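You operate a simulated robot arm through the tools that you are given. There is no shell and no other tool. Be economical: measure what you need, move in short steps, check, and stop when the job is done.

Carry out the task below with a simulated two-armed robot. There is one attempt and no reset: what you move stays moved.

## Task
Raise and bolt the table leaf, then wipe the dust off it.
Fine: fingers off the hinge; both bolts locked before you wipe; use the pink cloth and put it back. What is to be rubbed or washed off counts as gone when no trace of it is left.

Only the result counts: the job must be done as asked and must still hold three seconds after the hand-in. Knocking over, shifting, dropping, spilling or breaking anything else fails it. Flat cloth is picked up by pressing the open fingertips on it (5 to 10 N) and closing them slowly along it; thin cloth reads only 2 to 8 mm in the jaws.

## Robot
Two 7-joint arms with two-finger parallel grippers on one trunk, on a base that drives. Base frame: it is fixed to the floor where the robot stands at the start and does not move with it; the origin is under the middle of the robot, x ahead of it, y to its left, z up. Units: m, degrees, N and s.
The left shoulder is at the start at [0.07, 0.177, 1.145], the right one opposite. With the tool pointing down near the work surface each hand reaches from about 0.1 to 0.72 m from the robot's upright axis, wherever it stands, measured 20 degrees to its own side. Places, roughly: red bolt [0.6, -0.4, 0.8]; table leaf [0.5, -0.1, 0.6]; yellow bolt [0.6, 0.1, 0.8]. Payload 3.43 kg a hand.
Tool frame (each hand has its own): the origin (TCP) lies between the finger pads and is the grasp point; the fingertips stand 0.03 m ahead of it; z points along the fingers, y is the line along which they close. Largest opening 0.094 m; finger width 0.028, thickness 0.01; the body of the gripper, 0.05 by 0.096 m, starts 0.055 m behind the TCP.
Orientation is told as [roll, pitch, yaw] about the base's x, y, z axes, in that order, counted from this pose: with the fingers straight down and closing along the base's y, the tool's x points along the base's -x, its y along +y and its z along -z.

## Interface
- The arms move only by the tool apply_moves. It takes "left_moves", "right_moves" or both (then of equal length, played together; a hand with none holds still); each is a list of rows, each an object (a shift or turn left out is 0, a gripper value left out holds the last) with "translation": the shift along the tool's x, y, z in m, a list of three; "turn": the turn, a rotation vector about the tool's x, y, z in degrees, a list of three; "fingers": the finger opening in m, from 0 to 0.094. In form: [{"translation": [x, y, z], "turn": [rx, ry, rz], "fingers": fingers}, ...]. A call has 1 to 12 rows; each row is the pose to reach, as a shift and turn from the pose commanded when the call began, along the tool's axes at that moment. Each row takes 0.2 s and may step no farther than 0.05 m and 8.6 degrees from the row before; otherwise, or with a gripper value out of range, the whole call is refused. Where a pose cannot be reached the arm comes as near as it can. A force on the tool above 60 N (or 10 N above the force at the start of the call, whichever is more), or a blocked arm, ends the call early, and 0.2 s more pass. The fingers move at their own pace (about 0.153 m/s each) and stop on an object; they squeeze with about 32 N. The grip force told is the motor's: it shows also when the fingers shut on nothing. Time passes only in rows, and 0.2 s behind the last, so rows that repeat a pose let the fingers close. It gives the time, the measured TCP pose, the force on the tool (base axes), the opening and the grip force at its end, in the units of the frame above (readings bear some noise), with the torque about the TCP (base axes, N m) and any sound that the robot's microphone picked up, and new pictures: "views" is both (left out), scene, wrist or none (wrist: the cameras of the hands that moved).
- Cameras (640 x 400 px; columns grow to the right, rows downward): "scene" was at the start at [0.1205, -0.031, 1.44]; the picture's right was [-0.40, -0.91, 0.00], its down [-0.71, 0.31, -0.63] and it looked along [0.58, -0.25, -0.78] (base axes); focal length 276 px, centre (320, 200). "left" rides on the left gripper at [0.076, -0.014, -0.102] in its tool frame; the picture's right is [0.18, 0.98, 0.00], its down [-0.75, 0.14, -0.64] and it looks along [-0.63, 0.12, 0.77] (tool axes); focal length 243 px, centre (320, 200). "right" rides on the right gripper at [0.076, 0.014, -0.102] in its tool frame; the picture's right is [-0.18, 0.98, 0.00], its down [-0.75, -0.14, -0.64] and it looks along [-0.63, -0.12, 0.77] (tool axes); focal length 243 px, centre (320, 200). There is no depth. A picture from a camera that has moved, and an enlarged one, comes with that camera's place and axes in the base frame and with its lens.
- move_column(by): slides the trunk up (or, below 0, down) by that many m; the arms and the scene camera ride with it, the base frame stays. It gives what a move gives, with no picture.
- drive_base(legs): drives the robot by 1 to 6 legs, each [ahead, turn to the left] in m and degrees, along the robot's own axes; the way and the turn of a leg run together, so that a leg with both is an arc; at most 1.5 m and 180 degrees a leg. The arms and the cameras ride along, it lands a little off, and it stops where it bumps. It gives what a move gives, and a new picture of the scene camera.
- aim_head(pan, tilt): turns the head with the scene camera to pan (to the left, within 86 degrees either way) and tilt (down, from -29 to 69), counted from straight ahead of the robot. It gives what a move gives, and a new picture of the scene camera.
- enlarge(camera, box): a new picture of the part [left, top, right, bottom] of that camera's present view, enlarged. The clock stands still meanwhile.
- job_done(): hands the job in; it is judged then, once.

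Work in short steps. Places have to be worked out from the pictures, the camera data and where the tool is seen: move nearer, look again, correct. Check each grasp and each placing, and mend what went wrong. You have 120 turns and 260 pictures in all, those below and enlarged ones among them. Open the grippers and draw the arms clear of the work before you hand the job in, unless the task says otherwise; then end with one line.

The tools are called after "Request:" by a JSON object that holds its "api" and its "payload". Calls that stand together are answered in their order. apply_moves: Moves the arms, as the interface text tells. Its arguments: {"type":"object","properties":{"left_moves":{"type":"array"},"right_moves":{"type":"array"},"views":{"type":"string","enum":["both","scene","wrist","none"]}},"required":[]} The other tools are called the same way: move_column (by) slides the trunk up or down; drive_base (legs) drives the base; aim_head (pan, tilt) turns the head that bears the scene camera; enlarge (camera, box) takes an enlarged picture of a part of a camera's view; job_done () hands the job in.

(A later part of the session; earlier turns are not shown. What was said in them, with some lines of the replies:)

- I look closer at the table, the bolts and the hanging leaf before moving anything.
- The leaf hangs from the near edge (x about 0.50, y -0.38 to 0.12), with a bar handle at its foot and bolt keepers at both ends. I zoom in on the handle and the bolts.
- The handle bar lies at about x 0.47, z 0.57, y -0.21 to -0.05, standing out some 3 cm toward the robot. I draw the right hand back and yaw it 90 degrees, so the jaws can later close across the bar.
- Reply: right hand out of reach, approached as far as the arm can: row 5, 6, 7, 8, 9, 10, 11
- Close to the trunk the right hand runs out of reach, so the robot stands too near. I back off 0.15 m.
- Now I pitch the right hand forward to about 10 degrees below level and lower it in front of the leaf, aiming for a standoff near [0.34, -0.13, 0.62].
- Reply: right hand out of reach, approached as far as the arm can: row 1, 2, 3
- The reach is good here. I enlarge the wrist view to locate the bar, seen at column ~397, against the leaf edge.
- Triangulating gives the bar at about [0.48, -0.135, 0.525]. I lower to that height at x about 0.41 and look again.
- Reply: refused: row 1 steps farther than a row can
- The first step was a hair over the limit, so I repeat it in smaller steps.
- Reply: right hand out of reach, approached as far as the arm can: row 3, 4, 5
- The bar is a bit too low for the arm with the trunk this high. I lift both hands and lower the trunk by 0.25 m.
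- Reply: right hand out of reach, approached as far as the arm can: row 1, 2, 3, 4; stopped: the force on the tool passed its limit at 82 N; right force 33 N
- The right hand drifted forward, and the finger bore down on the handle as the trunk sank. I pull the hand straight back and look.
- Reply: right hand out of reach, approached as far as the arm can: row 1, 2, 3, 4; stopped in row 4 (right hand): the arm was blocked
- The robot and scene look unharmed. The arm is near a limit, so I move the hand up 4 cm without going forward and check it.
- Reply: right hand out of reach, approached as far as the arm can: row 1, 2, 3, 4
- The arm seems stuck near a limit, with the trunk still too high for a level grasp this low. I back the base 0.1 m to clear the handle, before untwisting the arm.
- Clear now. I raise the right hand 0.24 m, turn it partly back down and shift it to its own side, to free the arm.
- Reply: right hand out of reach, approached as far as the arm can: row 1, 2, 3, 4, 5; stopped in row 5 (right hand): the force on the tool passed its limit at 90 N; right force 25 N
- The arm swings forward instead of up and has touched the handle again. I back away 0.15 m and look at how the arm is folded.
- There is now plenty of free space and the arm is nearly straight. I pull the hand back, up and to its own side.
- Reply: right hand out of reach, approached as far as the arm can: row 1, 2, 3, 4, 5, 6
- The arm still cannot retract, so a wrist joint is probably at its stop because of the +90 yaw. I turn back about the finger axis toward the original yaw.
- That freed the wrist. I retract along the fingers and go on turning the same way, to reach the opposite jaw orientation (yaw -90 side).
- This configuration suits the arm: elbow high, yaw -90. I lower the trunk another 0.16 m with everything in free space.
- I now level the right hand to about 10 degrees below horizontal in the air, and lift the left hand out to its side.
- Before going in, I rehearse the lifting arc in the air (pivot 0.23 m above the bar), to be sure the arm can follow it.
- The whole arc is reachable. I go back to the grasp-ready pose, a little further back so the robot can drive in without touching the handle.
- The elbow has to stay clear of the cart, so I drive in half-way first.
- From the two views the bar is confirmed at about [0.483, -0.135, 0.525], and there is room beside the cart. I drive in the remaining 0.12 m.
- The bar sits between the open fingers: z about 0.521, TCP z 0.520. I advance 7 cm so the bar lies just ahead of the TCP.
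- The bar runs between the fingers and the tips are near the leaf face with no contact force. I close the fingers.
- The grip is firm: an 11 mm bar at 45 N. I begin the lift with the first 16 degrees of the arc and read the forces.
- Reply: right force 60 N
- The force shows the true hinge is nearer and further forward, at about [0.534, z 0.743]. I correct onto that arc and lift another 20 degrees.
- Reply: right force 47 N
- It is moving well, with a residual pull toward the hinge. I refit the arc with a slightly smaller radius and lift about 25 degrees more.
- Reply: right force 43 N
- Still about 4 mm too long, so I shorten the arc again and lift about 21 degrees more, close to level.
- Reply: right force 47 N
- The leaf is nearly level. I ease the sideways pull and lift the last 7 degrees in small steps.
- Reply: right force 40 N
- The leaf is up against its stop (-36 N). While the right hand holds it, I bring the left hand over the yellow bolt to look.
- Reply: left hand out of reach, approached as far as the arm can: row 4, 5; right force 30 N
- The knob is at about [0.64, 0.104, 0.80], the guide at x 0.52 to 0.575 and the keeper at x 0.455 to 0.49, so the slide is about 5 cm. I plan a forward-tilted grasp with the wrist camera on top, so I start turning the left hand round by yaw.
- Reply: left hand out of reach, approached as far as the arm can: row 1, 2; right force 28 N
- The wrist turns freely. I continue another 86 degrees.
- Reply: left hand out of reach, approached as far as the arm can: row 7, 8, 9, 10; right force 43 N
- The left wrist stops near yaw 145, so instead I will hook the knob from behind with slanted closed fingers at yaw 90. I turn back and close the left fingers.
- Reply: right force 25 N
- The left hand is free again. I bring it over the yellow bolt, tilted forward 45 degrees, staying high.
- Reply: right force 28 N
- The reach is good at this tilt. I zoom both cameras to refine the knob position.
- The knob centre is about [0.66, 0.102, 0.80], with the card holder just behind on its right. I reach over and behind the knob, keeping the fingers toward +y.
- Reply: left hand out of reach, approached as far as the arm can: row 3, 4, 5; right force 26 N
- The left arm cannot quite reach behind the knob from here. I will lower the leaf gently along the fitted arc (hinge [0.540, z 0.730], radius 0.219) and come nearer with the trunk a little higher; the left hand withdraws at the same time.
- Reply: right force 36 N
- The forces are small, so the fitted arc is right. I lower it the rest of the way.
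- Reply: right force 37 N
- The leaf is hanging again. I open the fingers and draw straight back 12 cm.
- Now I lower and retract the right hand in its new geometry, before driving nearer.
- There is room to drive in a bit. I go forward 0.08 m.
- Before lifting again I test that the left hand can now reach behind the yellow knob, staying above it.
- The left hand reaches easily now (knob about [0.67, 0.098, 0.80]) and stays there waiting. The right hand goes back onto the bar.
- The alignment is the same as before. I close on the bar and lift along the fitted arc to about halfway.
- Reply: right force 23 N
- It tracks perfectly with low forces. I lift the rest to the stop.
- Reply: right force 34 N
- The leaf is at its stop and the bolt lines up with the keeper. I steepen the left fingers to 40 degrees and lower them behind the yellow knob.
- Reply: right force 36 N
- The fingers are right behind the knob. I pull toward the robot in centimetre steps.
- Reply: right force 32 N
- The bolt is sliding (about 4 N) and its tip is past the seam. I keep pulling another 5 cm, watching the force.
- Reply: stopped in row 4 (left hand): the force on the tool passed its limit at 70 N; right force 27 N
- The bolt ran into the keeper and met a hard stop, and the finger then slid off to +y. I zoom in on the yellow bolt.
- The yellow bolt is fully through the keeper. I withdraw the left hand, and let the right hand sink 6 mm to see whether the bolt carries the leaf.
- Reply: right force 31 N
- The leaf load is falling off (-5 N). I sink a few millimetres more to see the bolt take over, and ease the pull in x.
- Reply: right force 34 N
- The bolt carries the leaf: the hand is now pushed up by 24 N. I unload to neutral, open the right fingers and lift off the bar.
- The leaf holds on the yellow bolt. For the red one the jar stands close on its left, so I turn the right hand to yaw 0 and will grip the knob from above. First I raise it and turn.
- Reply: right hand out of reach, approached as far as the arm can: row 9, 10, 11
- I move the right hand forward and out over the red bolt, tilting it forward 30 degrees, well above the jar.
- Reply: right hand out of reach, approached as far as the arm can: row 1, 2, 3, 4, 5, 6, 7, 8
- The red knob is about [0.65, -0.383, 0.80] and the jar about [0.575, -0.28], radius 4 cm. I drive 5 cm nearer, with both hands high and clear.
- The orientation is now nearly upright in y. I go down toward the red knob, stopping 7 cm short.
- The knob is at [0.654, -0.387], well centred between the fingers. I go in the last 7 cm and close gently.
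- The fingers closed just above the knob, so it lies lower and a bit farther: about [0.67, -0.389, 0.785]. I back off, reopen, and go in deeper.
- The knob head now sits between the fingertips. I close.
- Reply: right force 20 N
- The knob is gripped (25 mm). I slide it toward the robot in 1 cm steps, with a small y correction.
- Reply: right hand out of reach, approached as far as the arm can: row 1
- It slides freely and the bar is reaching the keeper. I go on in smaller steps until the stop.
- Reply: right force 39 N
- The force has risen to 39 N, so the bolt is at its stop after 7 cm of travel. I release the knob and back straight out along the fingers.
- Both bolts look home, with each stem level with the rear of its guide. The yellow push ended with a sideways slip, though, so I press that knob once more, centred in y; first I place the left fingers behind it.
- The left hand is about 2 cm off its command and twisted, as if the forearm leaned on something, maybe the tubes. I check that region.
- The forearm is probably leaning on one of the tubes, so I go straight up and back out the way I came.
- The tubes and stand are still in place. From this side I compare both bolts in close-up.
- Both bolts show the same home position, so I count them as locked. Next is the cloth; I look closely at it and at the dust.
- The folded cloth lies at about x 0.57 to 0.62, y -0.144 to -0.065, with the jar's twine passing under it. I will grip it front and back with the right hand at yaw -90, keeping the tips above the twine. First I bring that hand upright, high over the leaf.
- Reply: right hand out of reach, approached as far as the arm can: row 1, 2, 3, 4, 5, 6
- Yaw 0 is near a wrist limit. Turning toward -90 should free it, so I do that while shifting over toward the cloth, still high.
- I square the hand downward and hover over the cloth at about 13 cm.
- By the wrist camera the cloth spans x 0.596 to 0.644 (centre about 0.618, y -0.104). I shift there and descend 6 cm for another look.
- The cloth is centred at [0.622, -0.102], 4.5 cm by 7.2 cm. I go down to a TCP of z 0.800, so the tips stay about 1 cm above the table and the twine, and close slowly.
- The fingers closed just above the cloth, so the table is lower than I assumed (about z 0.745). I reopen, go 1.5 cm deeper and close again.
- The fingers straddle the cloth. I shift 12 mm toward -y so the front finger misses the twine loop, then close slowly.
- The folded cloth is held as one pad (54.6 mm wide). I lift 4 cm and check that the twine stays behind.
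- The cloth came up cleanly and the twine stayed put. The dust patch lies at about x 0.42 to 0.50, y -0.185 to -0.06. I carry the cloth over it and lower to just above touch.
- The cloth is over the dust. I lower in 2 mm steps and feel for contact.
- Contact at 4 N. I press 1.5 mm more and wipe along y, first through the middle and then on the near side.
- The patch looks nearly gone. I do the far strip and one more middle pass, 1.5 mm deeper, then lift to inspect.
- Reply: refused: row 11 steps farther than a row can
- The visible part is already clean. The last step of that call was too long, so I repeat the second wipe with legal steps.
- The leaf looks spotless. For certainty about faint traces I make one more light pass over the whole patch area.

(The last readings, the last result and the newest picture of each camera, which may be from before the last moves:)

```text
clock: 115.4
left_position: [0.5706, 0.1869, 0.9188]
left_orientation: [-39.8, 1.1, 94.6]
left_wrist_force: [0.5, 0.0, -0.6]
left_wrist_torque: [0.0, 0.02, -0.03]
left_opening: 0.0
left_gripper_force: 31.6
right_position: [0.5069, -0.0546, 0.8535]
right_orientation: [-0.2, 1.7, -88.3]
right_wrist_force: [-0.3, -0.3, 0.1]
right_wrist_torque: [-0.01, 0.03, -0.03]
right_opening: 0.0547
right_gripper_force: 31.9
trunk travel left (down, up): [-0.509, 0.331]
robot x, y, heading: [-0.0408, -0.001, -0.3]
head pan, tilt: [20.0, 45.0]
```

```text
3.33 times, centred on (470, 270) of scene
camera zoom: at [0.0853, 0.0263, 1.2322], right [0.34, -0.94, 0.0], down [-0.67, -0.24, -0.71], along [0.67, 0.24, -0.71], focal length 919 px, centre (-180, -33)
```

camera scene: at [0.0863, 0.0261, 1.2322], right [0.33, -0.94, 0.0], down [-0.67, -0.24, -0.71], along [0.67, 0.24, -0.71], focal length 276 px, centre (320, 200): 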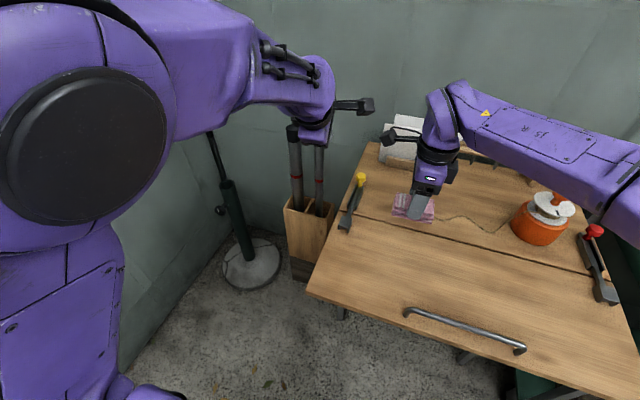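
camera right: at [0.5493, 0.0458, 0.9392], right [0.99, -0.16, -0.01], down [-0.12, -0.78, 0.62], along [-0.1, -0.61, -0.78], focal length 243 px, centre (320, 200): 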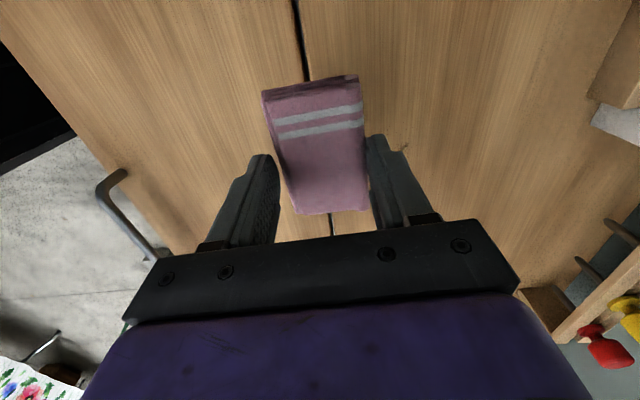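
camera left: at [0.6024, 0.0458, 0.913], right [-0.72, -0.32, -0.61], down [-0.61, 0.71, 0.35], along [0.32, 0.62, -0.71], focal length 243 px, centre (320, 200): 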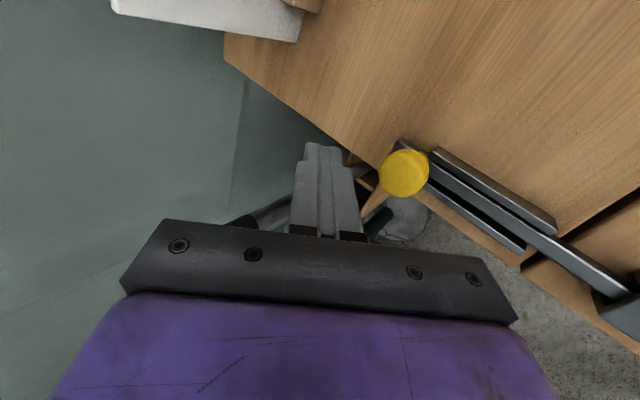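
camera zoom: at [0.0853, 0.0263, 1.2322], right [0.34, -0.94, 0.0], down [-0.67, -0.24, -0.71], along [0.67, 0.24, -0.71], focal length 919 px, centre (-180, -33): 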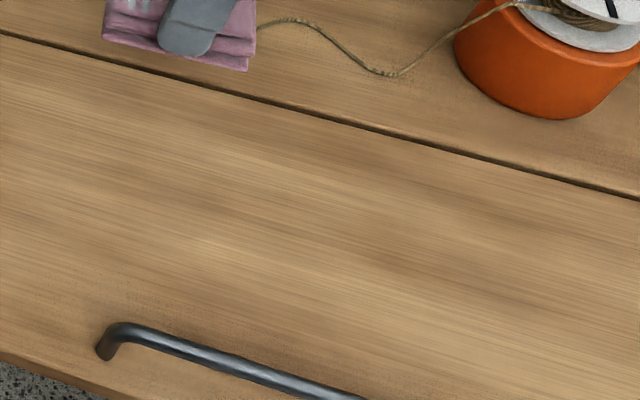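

The leaf is clean. I carry the cloth back over its old place and lower it to the height at which it was picked up.

Request:
{"api": "apply_moves", "payload": {"right_moves": [{"translation": [-0.02, 0.036, 0]}, {"translation": [-0.04, 0.075, 0]}, {"translation": [-0.064, 0.1147, 0.01]}, {"translation": [-0.064, 0.1147, 0.04]}, {"translation": [-0.064, 0.1147, 0.06]}, {"translation": [-0.064, 0.1147, 0.065]}, {"translation": [-0.064, 0.1147, 0.065]}], "views": "wrist"}}

Request:
{"api": "enlarge", "payload": {"camera": "scene", "box": [400, 130, 560, 260]}}

```text
clock: 117.0
left_position: [0.5707, 0.1876, 0.9193]
left_orientation: [-39.8, 1.1, 94.7]
left_wrist_force: [0.6, -0.1, -0.2]
left_wrist_torque: [0.01, 0.03, -0.03]
left_opening: 0.0
left_gripper_force: 31.9
right_position: [0.6225, -0.1128, 0.7863]
right_orientation: [-0.1, 1.7, -88.3]
right_wrist_force: [-0.3, 0.9, -0.5]
right_wrist_torque: [-0.02, 0.03, -0.04]
right_opening: 0.0547
right_gripper_force: 32.1
trunk travel left (down, up): [-0.509, 0.331]
robot x, y, heading: [-0.0424, 0.0004, -0.3]
head pan, tilt: [20.0, 45.0]
camera right: at [0.6354, -0.0406, 0.8915], right [0.99, -0.16, -0.01], down [-0.12, -0.78, 0.62], along [-0.1, -0.61, -0.78], focal length 243 px, centre (320, 200)
```

right: 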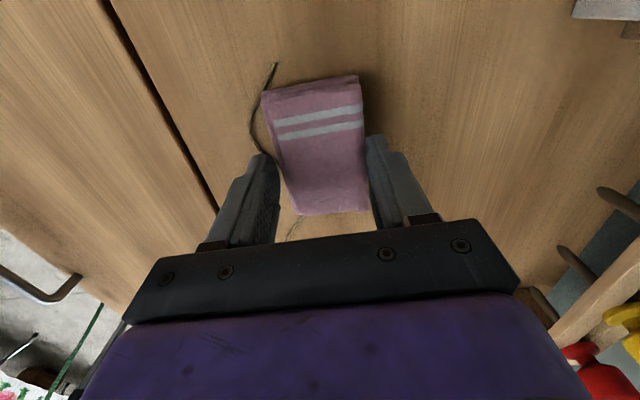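

```text
3.08 times, centred on (480, 195) of scene
camera zoom: at [0.0851, 0.0256, 1.2324], right [0.33, -0.94, 0.0], down [-0.67, -0.24, -0.71], along [0.67, 0.24, -0.71], focal length 848 px, centre (-172, 215)
```

zoom: 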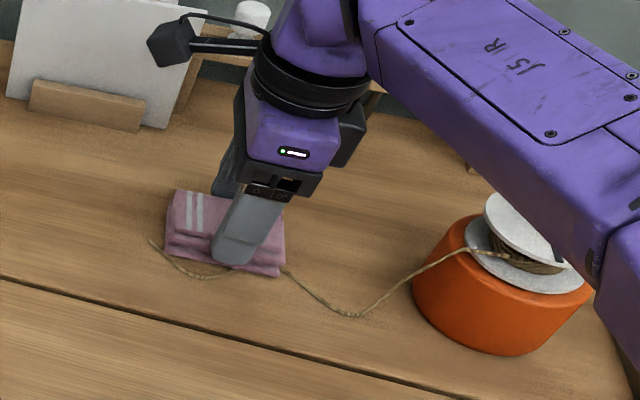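

The cloth is back in its original spot over the twine. I lower 1.5 mm, open the fingers and lift straight up.

Request:
{"api": "apply_moves", "payload": {"right_moves": [{"translation": [0, 0, 0.0015]}, {"translation": [0, 0, 0.0015], "fingers": 0.06}, {"translation": [0, 0, 0.0015], "fingers": 0.075}, {"translation": [0, 0, 0.0015], "fingers": 0.085}, {"translation": [0, 0, -0.015], "fingers": 0.085}, {"translation": [0, 0, -0.05]}, {"translation": [0, 0, -0.09]}, {"translation": [0, 0, -0.13]}], "views": "both"}}

Request:
{"api": "enlarge", "payload": {"camera": "scene", "box": [400, 130, 560, 260]}}

```text
clock: 118.8
left_position: [0.5707, 0.1869, 0.9192]
left_orientation: [-39.7, 1.0, 94.6]
left_wrist_force: [0.7, 0.3, -0.7]
left_wrist_torque: [-0.01, -0.01, -0.01]
left_opening: 0.0
left_gripper_force: 32.2
right_position: [0.617, -0.1125, 0.8997]
right_orientation: [0.1, 1.7, -88.2]
right_wrist_force: [-0.2, -1.3, 0.0]
right_wrist_torque: [-0.01, 0.01, -0.02]
right_opening: 0.085
right_gripper_force: 0.1
right hand out of reach, approached as far as the arm can: row 8
trunk travel left (down, up): [-0.509, 0.331]
robot x, y, heading: [-0.0457, -0.0021, -0.5]
head pan, tilt: [20.0, 45.0]
camera scene: at [0.0848, 0.0253, 1.2324], right [0.33, -0.94, 0.0], down [-0.67, -0.24, -0.71], along [0.67, 0.24, -0.71], focal length 276 px, centre (320, 200)
camera right: at [0.6299, -0.0399, 1.0056], right [0.99, -0.16, -0.01], down [-0.12, -0.78, 0.62], along [-0.1, -0.61, -0.79], focal length 243 px, centre (320, 200)
```

scene: 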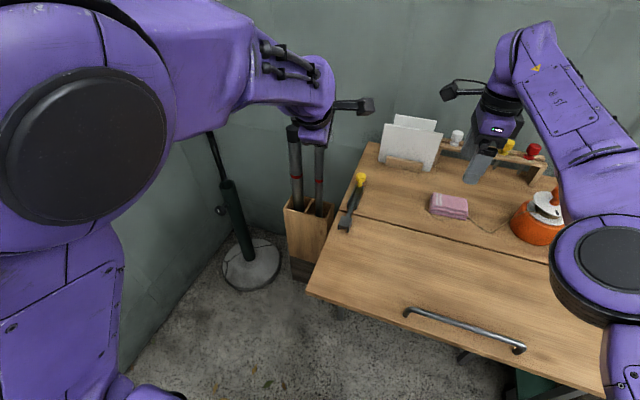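
right: 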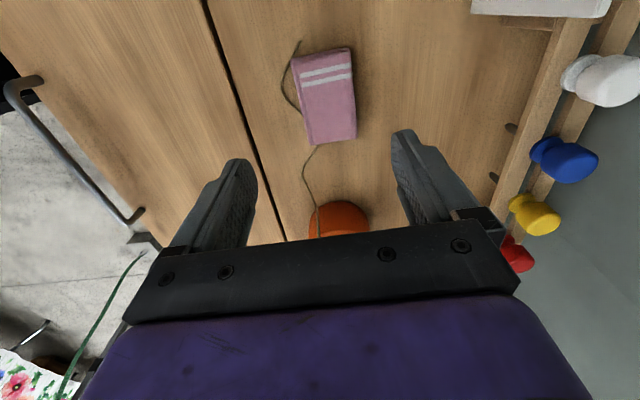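

```text
3.08 times, centred on (480, 195) of scene
camera zoom: at [0.0848, 0.0253, 1.2324], right [0.33, -0.94, 0.0], down [-0.67, -0.24, -0.71], along [0.67, 0.24, -0.71], focal length 848 px, centre (-172, 215)
```

zoom: 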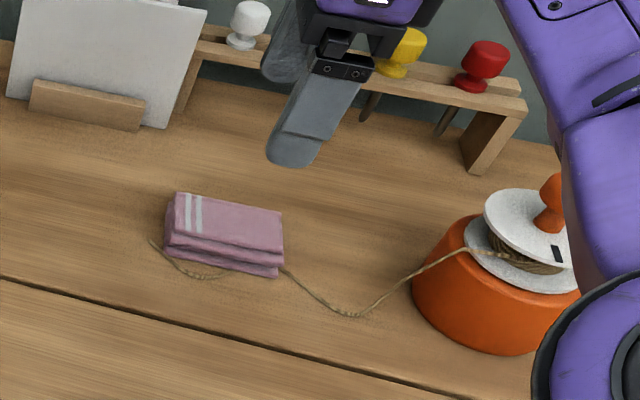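

The cloth lies folded where it was. I raise the left hand straight up, clear of the tubes, and bring the right hand back and up.

Request:
{"api": "apply_moves", "payload": {"left_moves": [{"translation": [0, -0.024, -0.029]}, {"translation": [0, -0.048, -0.058]}, {"translation": [0, -0.072, -0.086]}, {"translation": [0, -0.096, -0.115]}, {"translation": [0, -0.096, -0.115], "fingers": 0.06}], "right_moves": [{"translation": [0, -0.035, 0.01]}, {"translation": [0, -0.07, 0.0]}, {"translation": [0, -0.105, -0.015]}, {"translation": [0, -0.14, -0.03]}, {"translation": [0, -0.15, -0.04]}], "views": "scene"}}

```text
clock: 120.0
left_position: [0.57, 0.1901, 1.0691]
left_orientation: [-39.8, 1.1, 94.6]
left_wrist_force: [0.4, -0.6, 0.7]
left_wrist_torque: [0.05, 0.01, 0.0]
left_opening: 0.06
left_gripper_force: 0.1
right_position: [0.6077, -0.1048, 0.9156]
right_orientation: [-0.3, 1.7, -88.3]
right_wrist_force: [-0.2, 0.2, 0.1]
right_wrist_torque: [0.04, -0.01, -0.04]
right_opening: 0.0851
right_gripper_force: 0.0
right hand out of reach, approached as far as the arm can: row 1, 2, 3, 4, 5
trunk travel left (down, up): [-0.509, 0.331]
robot x, y, heading: [-0.0444, 0.0, -0.3]
head pan, tilt: [20.0, 45.0]
camera scene: at [0.0853, 0.0257, 1.2323], right [0.33, -0.94, 0.0], down [-0.67, -0.24, -0.71], along [0.67, 0.24, -0.71], focal length 276 px, centre (320, 200)
```

scene: 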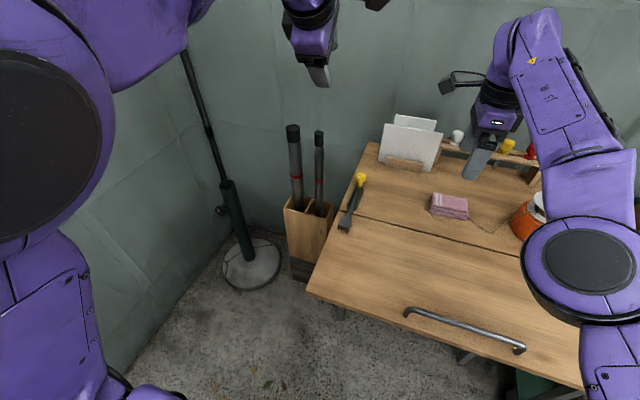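

The left hand is clear. The right arm is at its fold limit but well above everything, so I simply drive the robot straight back.

Request:
{"api": "drive_base", "payload": {"legs": [[-0.35, 0]]}}

```text
clock: 121.1
left_position: [0.5152, 0.1918, 1.0711]
left_orientation: [-40.0, 1.2, 94.6]
left_wrist_force: [-0.3, 0.3, 0.7]
left_wrist_torque: [0.0, 0.0, 0.02]
left_opening: 0.0602
left_gripper_force: 0.1
right_position: [0.5549, -0.1047, 0.9202]
right_orientation: [0.4, 1.9, -88.4]
right_wrist_force: [0.2, -0.2, 0.4]
right_wrist_torque: [-0.01, -0.04, -0.01]
right_opening: 0.0851
right_gripper_force: 0.2
trunk travel left (down, up): [-0.509, 0.331]
robot x, y, heading: [-0.0945, 0.0019, -1.0]
head pan, tilt: [20.0, 45.0]
stopped in leg 1: the robot was blocked; the commanded pose is now the measured one
camera scene: at [0.0295, 0.026, 1.233], right [0.33, -0.94, 0.0], down [-0.67, -0.23, -0.71], along [0.67, 0.23, -0.7], focal length 276 px, centre (320, 200)
```

scene: 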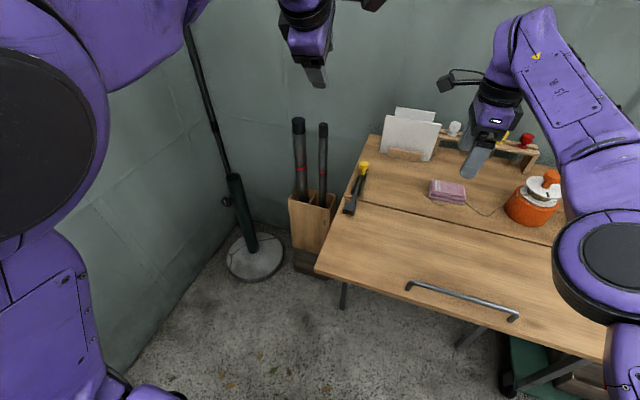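

Blocked after 5 cm. I look to the right, to see whether the arm is against the cart handle.

Request:
{"api": "aim_head", "payload": {"pan": -50, "tilt": 45}}

```text
clock: 122.5
left_position: [0.5192, 0.1916, 1.0683]
left_orientation: [-39.7, 1.1, 94.8]
left_wrist_force: [-0.2, 0.2, 0.6]
left_wrist_torque: [-0.01, -0.04, 0.01]
left_opening: 0.0602
left_gripper_force: 0.0
right_position: [0.5579, -0.1063, 0.9185]
right_orientation: [0.1, 1.9, -88.5]
right_wrist_force: [0.1, 0.4, -0.2]
right_wrist_torque: [-0.03, 0.01, -0.02]
right_opening: 0.0849
right_gripper_force: 0.0
trunk travel left (down, up): [-0.509, 0.331]
robot x, y, heading: [-0.0882, -0.0031, -0.7]
head pan, tilt: [-50.0, 45.0]
camera scene: at [0.0087, -0.0643, 1.2324], right [-0.78, -0.63, 0.0], down [-0.45, 0.55, -0.71], along [0.45, -0.55, -0.71], focal length 276 px, centre (320, 200)
```

scene: 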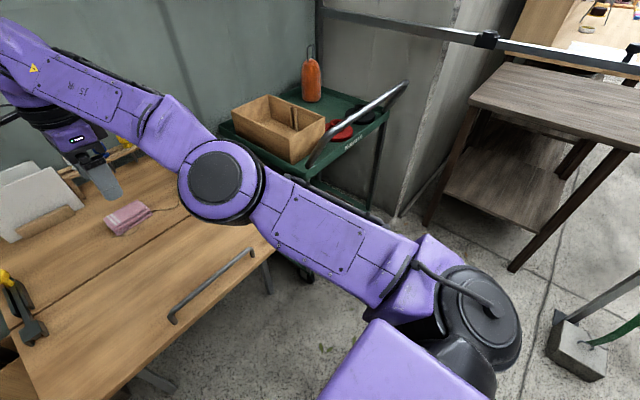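

The right side looks clear. The heading swung slightly to the right, which points to the left side being held, so I look left.

Request:
{"api": "aim_head", "payload": {"pan": 65, "tilt": 40}}

```text
clock: 124.5
left_position: [0.5188, 0.1921, 1.0676]
left_orientation: [-39.5, 1.1, 94.7]
left_wrist_force: [-0.3, 0.0, 0.3]
left_wrist_torque: [-0.02, 0.0, 0.02]
left_opening: 0.0599
left_gripper_force: 0.0
right_position: [0.5586, -0.106, 0.9178]
right_orientation: [0.2, 2.0, -88.5]
right_wrist_force: [0.2, -0.7, -0.1]
right_wrist_torque: [0.0, 0.02, -0.01]
right_opening: 0.0853
right_gripper_force: 0.1
trunk travel left (down, up): [-0.509, 0.331]
robot x, y, heading: [-0.0987, -0.0015, -0.9]
head pan, tilt: [65.0, 40.0]
camera scene: at [-0.0055, 0.0752, 1.2397], right [0.9, -0.44, 0.0], down [-0.28, -0.58, -0.77], along [0.33, 0.69, -0.64], focal length 276 px, centre (320, 200)
```

scene: 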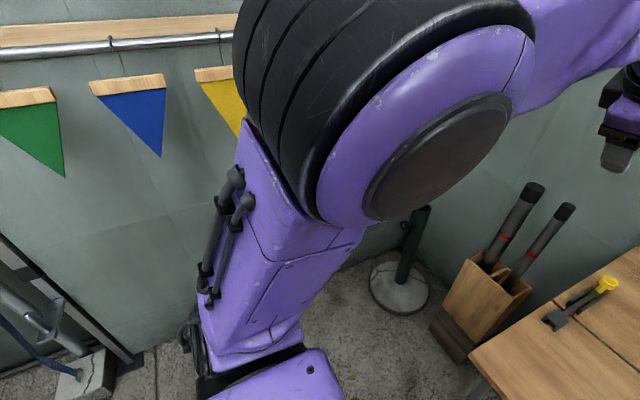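

The left elbow, pushed up by the high hand, has met the rail with the hanging pennants. I drive forward 5 cm to relieve it at once.

Request:
{"api": "drive_base", "payload": {"legs": [[0.05, 0]]}}

```text
clock: 125.4
left_position: [0.5673, 0.1913, 1.0683]
left_orientation: [-39.7, 1.1, 94.7]
left_wrist_force: [0.0, 0.0, -0.4]
left_wrist_torque: [0.01, 0.01, 0.01]
left_opening: 0.0601
left_gripper_force: 0.0
right_position: [0.6069, -0.1045, 0.9182]
right_orientation: [0.1, 1.9, -88.5]
right_wrist_force: [-0.6, -1.2, 0.0]
right_wrist_torque: [-0.01, -0.03, 0.04]
right_opening: 0.0849
right_gripper_force: 0.1
trunk travel left (down, up): [-0.509, 0.331]
robot x, y, heading: [-0.0426, -0.0005, -1.0]
head pan, tilt: [65.0, 40.0]
camera scene: at [0.0428, 0.0746, 1.2398], right [0.9, -0.44, 0.0], down [-0.28, -0.58, -0.77], along [0.33, 0.69, -0.64], focal length 276 px, centre (320, 200)
```

scene: 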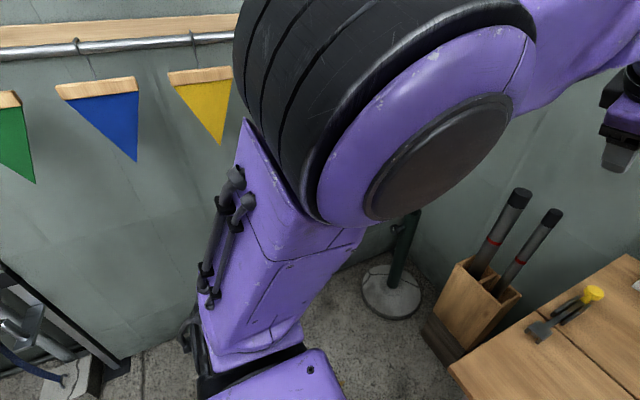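

The pennants hang undisturbed again. I take a final look at the far side of the elbow and at the table.

Request:
{"api": "aim_head", "payload": {"pan": 35, "tilt": 25}}

Request:
{"api": "aim_head", "payload": {"pan": 0, "tilt": 50}}

```text
clock: 126.3
left_position: [0.5685, 0.1914, 1.0681]
left_orientation: [-39.7, 1.1, 94.7]
left_wrist_force: [0.2, 1.3, 0.6]
left_wrist_torque: [0.01, 0.03, 0.01]
left_opening: 0.0597
left_gripper_force: 0.1
right_position: [0.6073, -0.1059, 0.9179]
right_orientation: [0.0, 1.8, -88.5]
right_wrist_force: [0.6, 0.2, -0.1]
right_wrist_torque: [0.01, -0.03, -0.03]
right_opening: 0.0849
right_gripper_force: 0.1
trunk travel left (down, up): [-0.509, 0.331]
robot x, y, heading: [-0.0439, -0.001, -0.8]
head pan, tilt: [35.0, 25.0]
camera scene: at [0.0824, 0.0499, 1.2629], right [0.56, -0.83, 0.0], down [-0.35, -0.24, -0.91], along [0.75, 0.51, -0.42], focal length 276 px, centre (320, 200)
```

scene: 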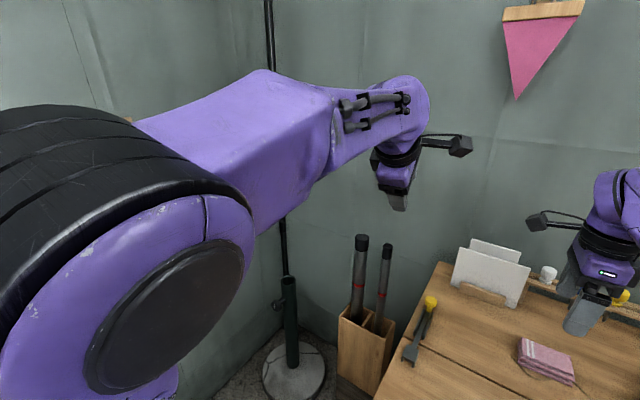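

```text
clock: 127.3
left_position: [0.5687, 0.1904, 1.0682]
left_orientation: [-39.6, 1.1, 94.7]
left_wrist_force: [-0.2, -0.3, 0.0]
left_wrist_torque: [0.03, -0.01, 0.01]
left_opening: 0.0599
left_gripper_force: 0.0
right_position: [0.6073, -0.1059, 0.9173]
right_orientation: [0.2, 1.9, -88.5]
right_wrist_force: [0.0, 0.8, -0.5]
right_wrist_torque: [0.0, -0.01, -0.01]
right_opening: 0.0851
right_gripper_force: 0.1
trunk travel left (down, up): [-0.509, 0.331]
robot x, y, heading: [-0.0452, -0.003, -0.6]
head pan, tilt: [0.0, 50.0]
camera scene: at [0.0834, -0.003, 1.2255], right [-0.01, -1.0, 0.0], down [-0.77, 0.01, -0.64], along [0.64, -0.01, -0.77], focal length 276 px, centre (320, 200)
```

scene: 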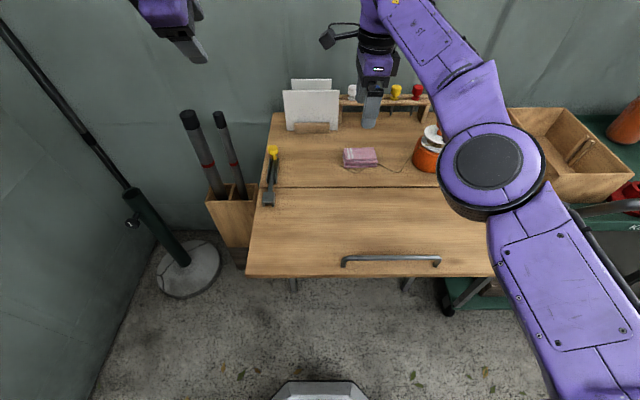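

Everything stands in place: leaf level and clean, cloth back, pink pennant intact. I do a last check of both bolts before handing in.

Request:
{"api": "enlarge", "payload": {"camera": "scene", "box": [240, 130, 500, 290]}}

Request:
{"api": "enlarge", "payload": {"camera": "right", "box": [0, 0, 640, 400]}}

```text
2.46 times, centred on (370, 210) of scene
camera zoom: at [0.0834, -0.003, 1.2255], right [-0.01, -1.0, 0.0], down [-0.77, 0.01, -0.64], along [0.64, -0.01, -0.77], focal length 679 px, centre (197, 175)
```

zoom: 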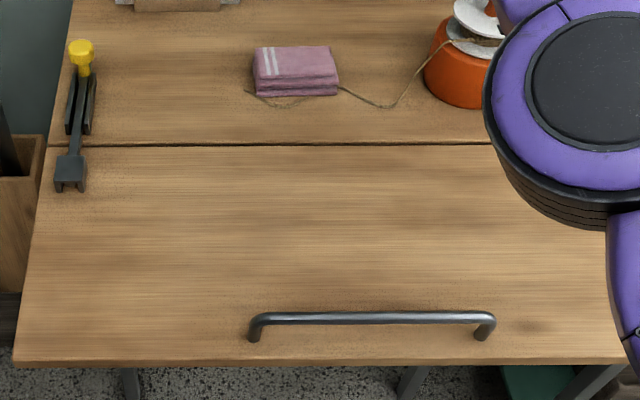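

```text
1.00 times, centred on (320, 200) of right (not enlarged: the box is as wide or as high as the picture)
camera zoom: at [0.6201, -0.0334, 1.0234], right [0.99, -0.16, 0.0], down [-0.12, -0.78, 0.62], along [-0.1, -0.61, -0.79], focal length 243 px, centre (320, 200)
```

zoom: 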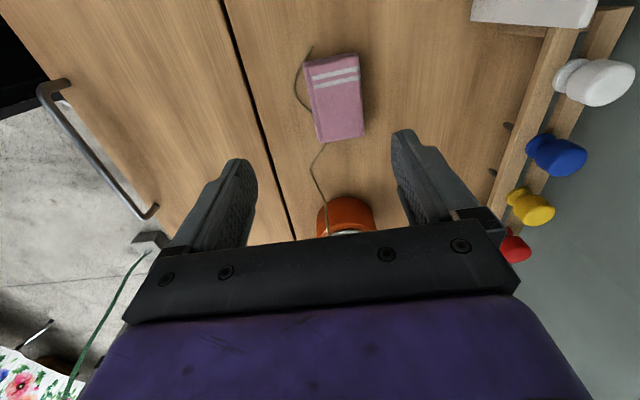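

Leaf raised, both bolts in their keepers, leaf clean, cloth back. Both grippers are open and clear of everything, so I hand the job in.

Request:
{"api": "job_done", "payload": {}}

```text
The job is handed in.
```

The leaf is up, both bolts are home in their keepers, the dust is wiped off with no trace visible, and the pink cloth is folded back in its place. The job is handed in. Backing away at the end, the robot was blocked after 5 cm, I think by the left elbow meeting the pennant rail, so the open hands and the right arm stayed over the table, about 12 cm or more above it, instead of fully withdrawn. Earlier the left forearm probably also leaned briefly on one of the tubes, but everything I could see afterwards was still in place.
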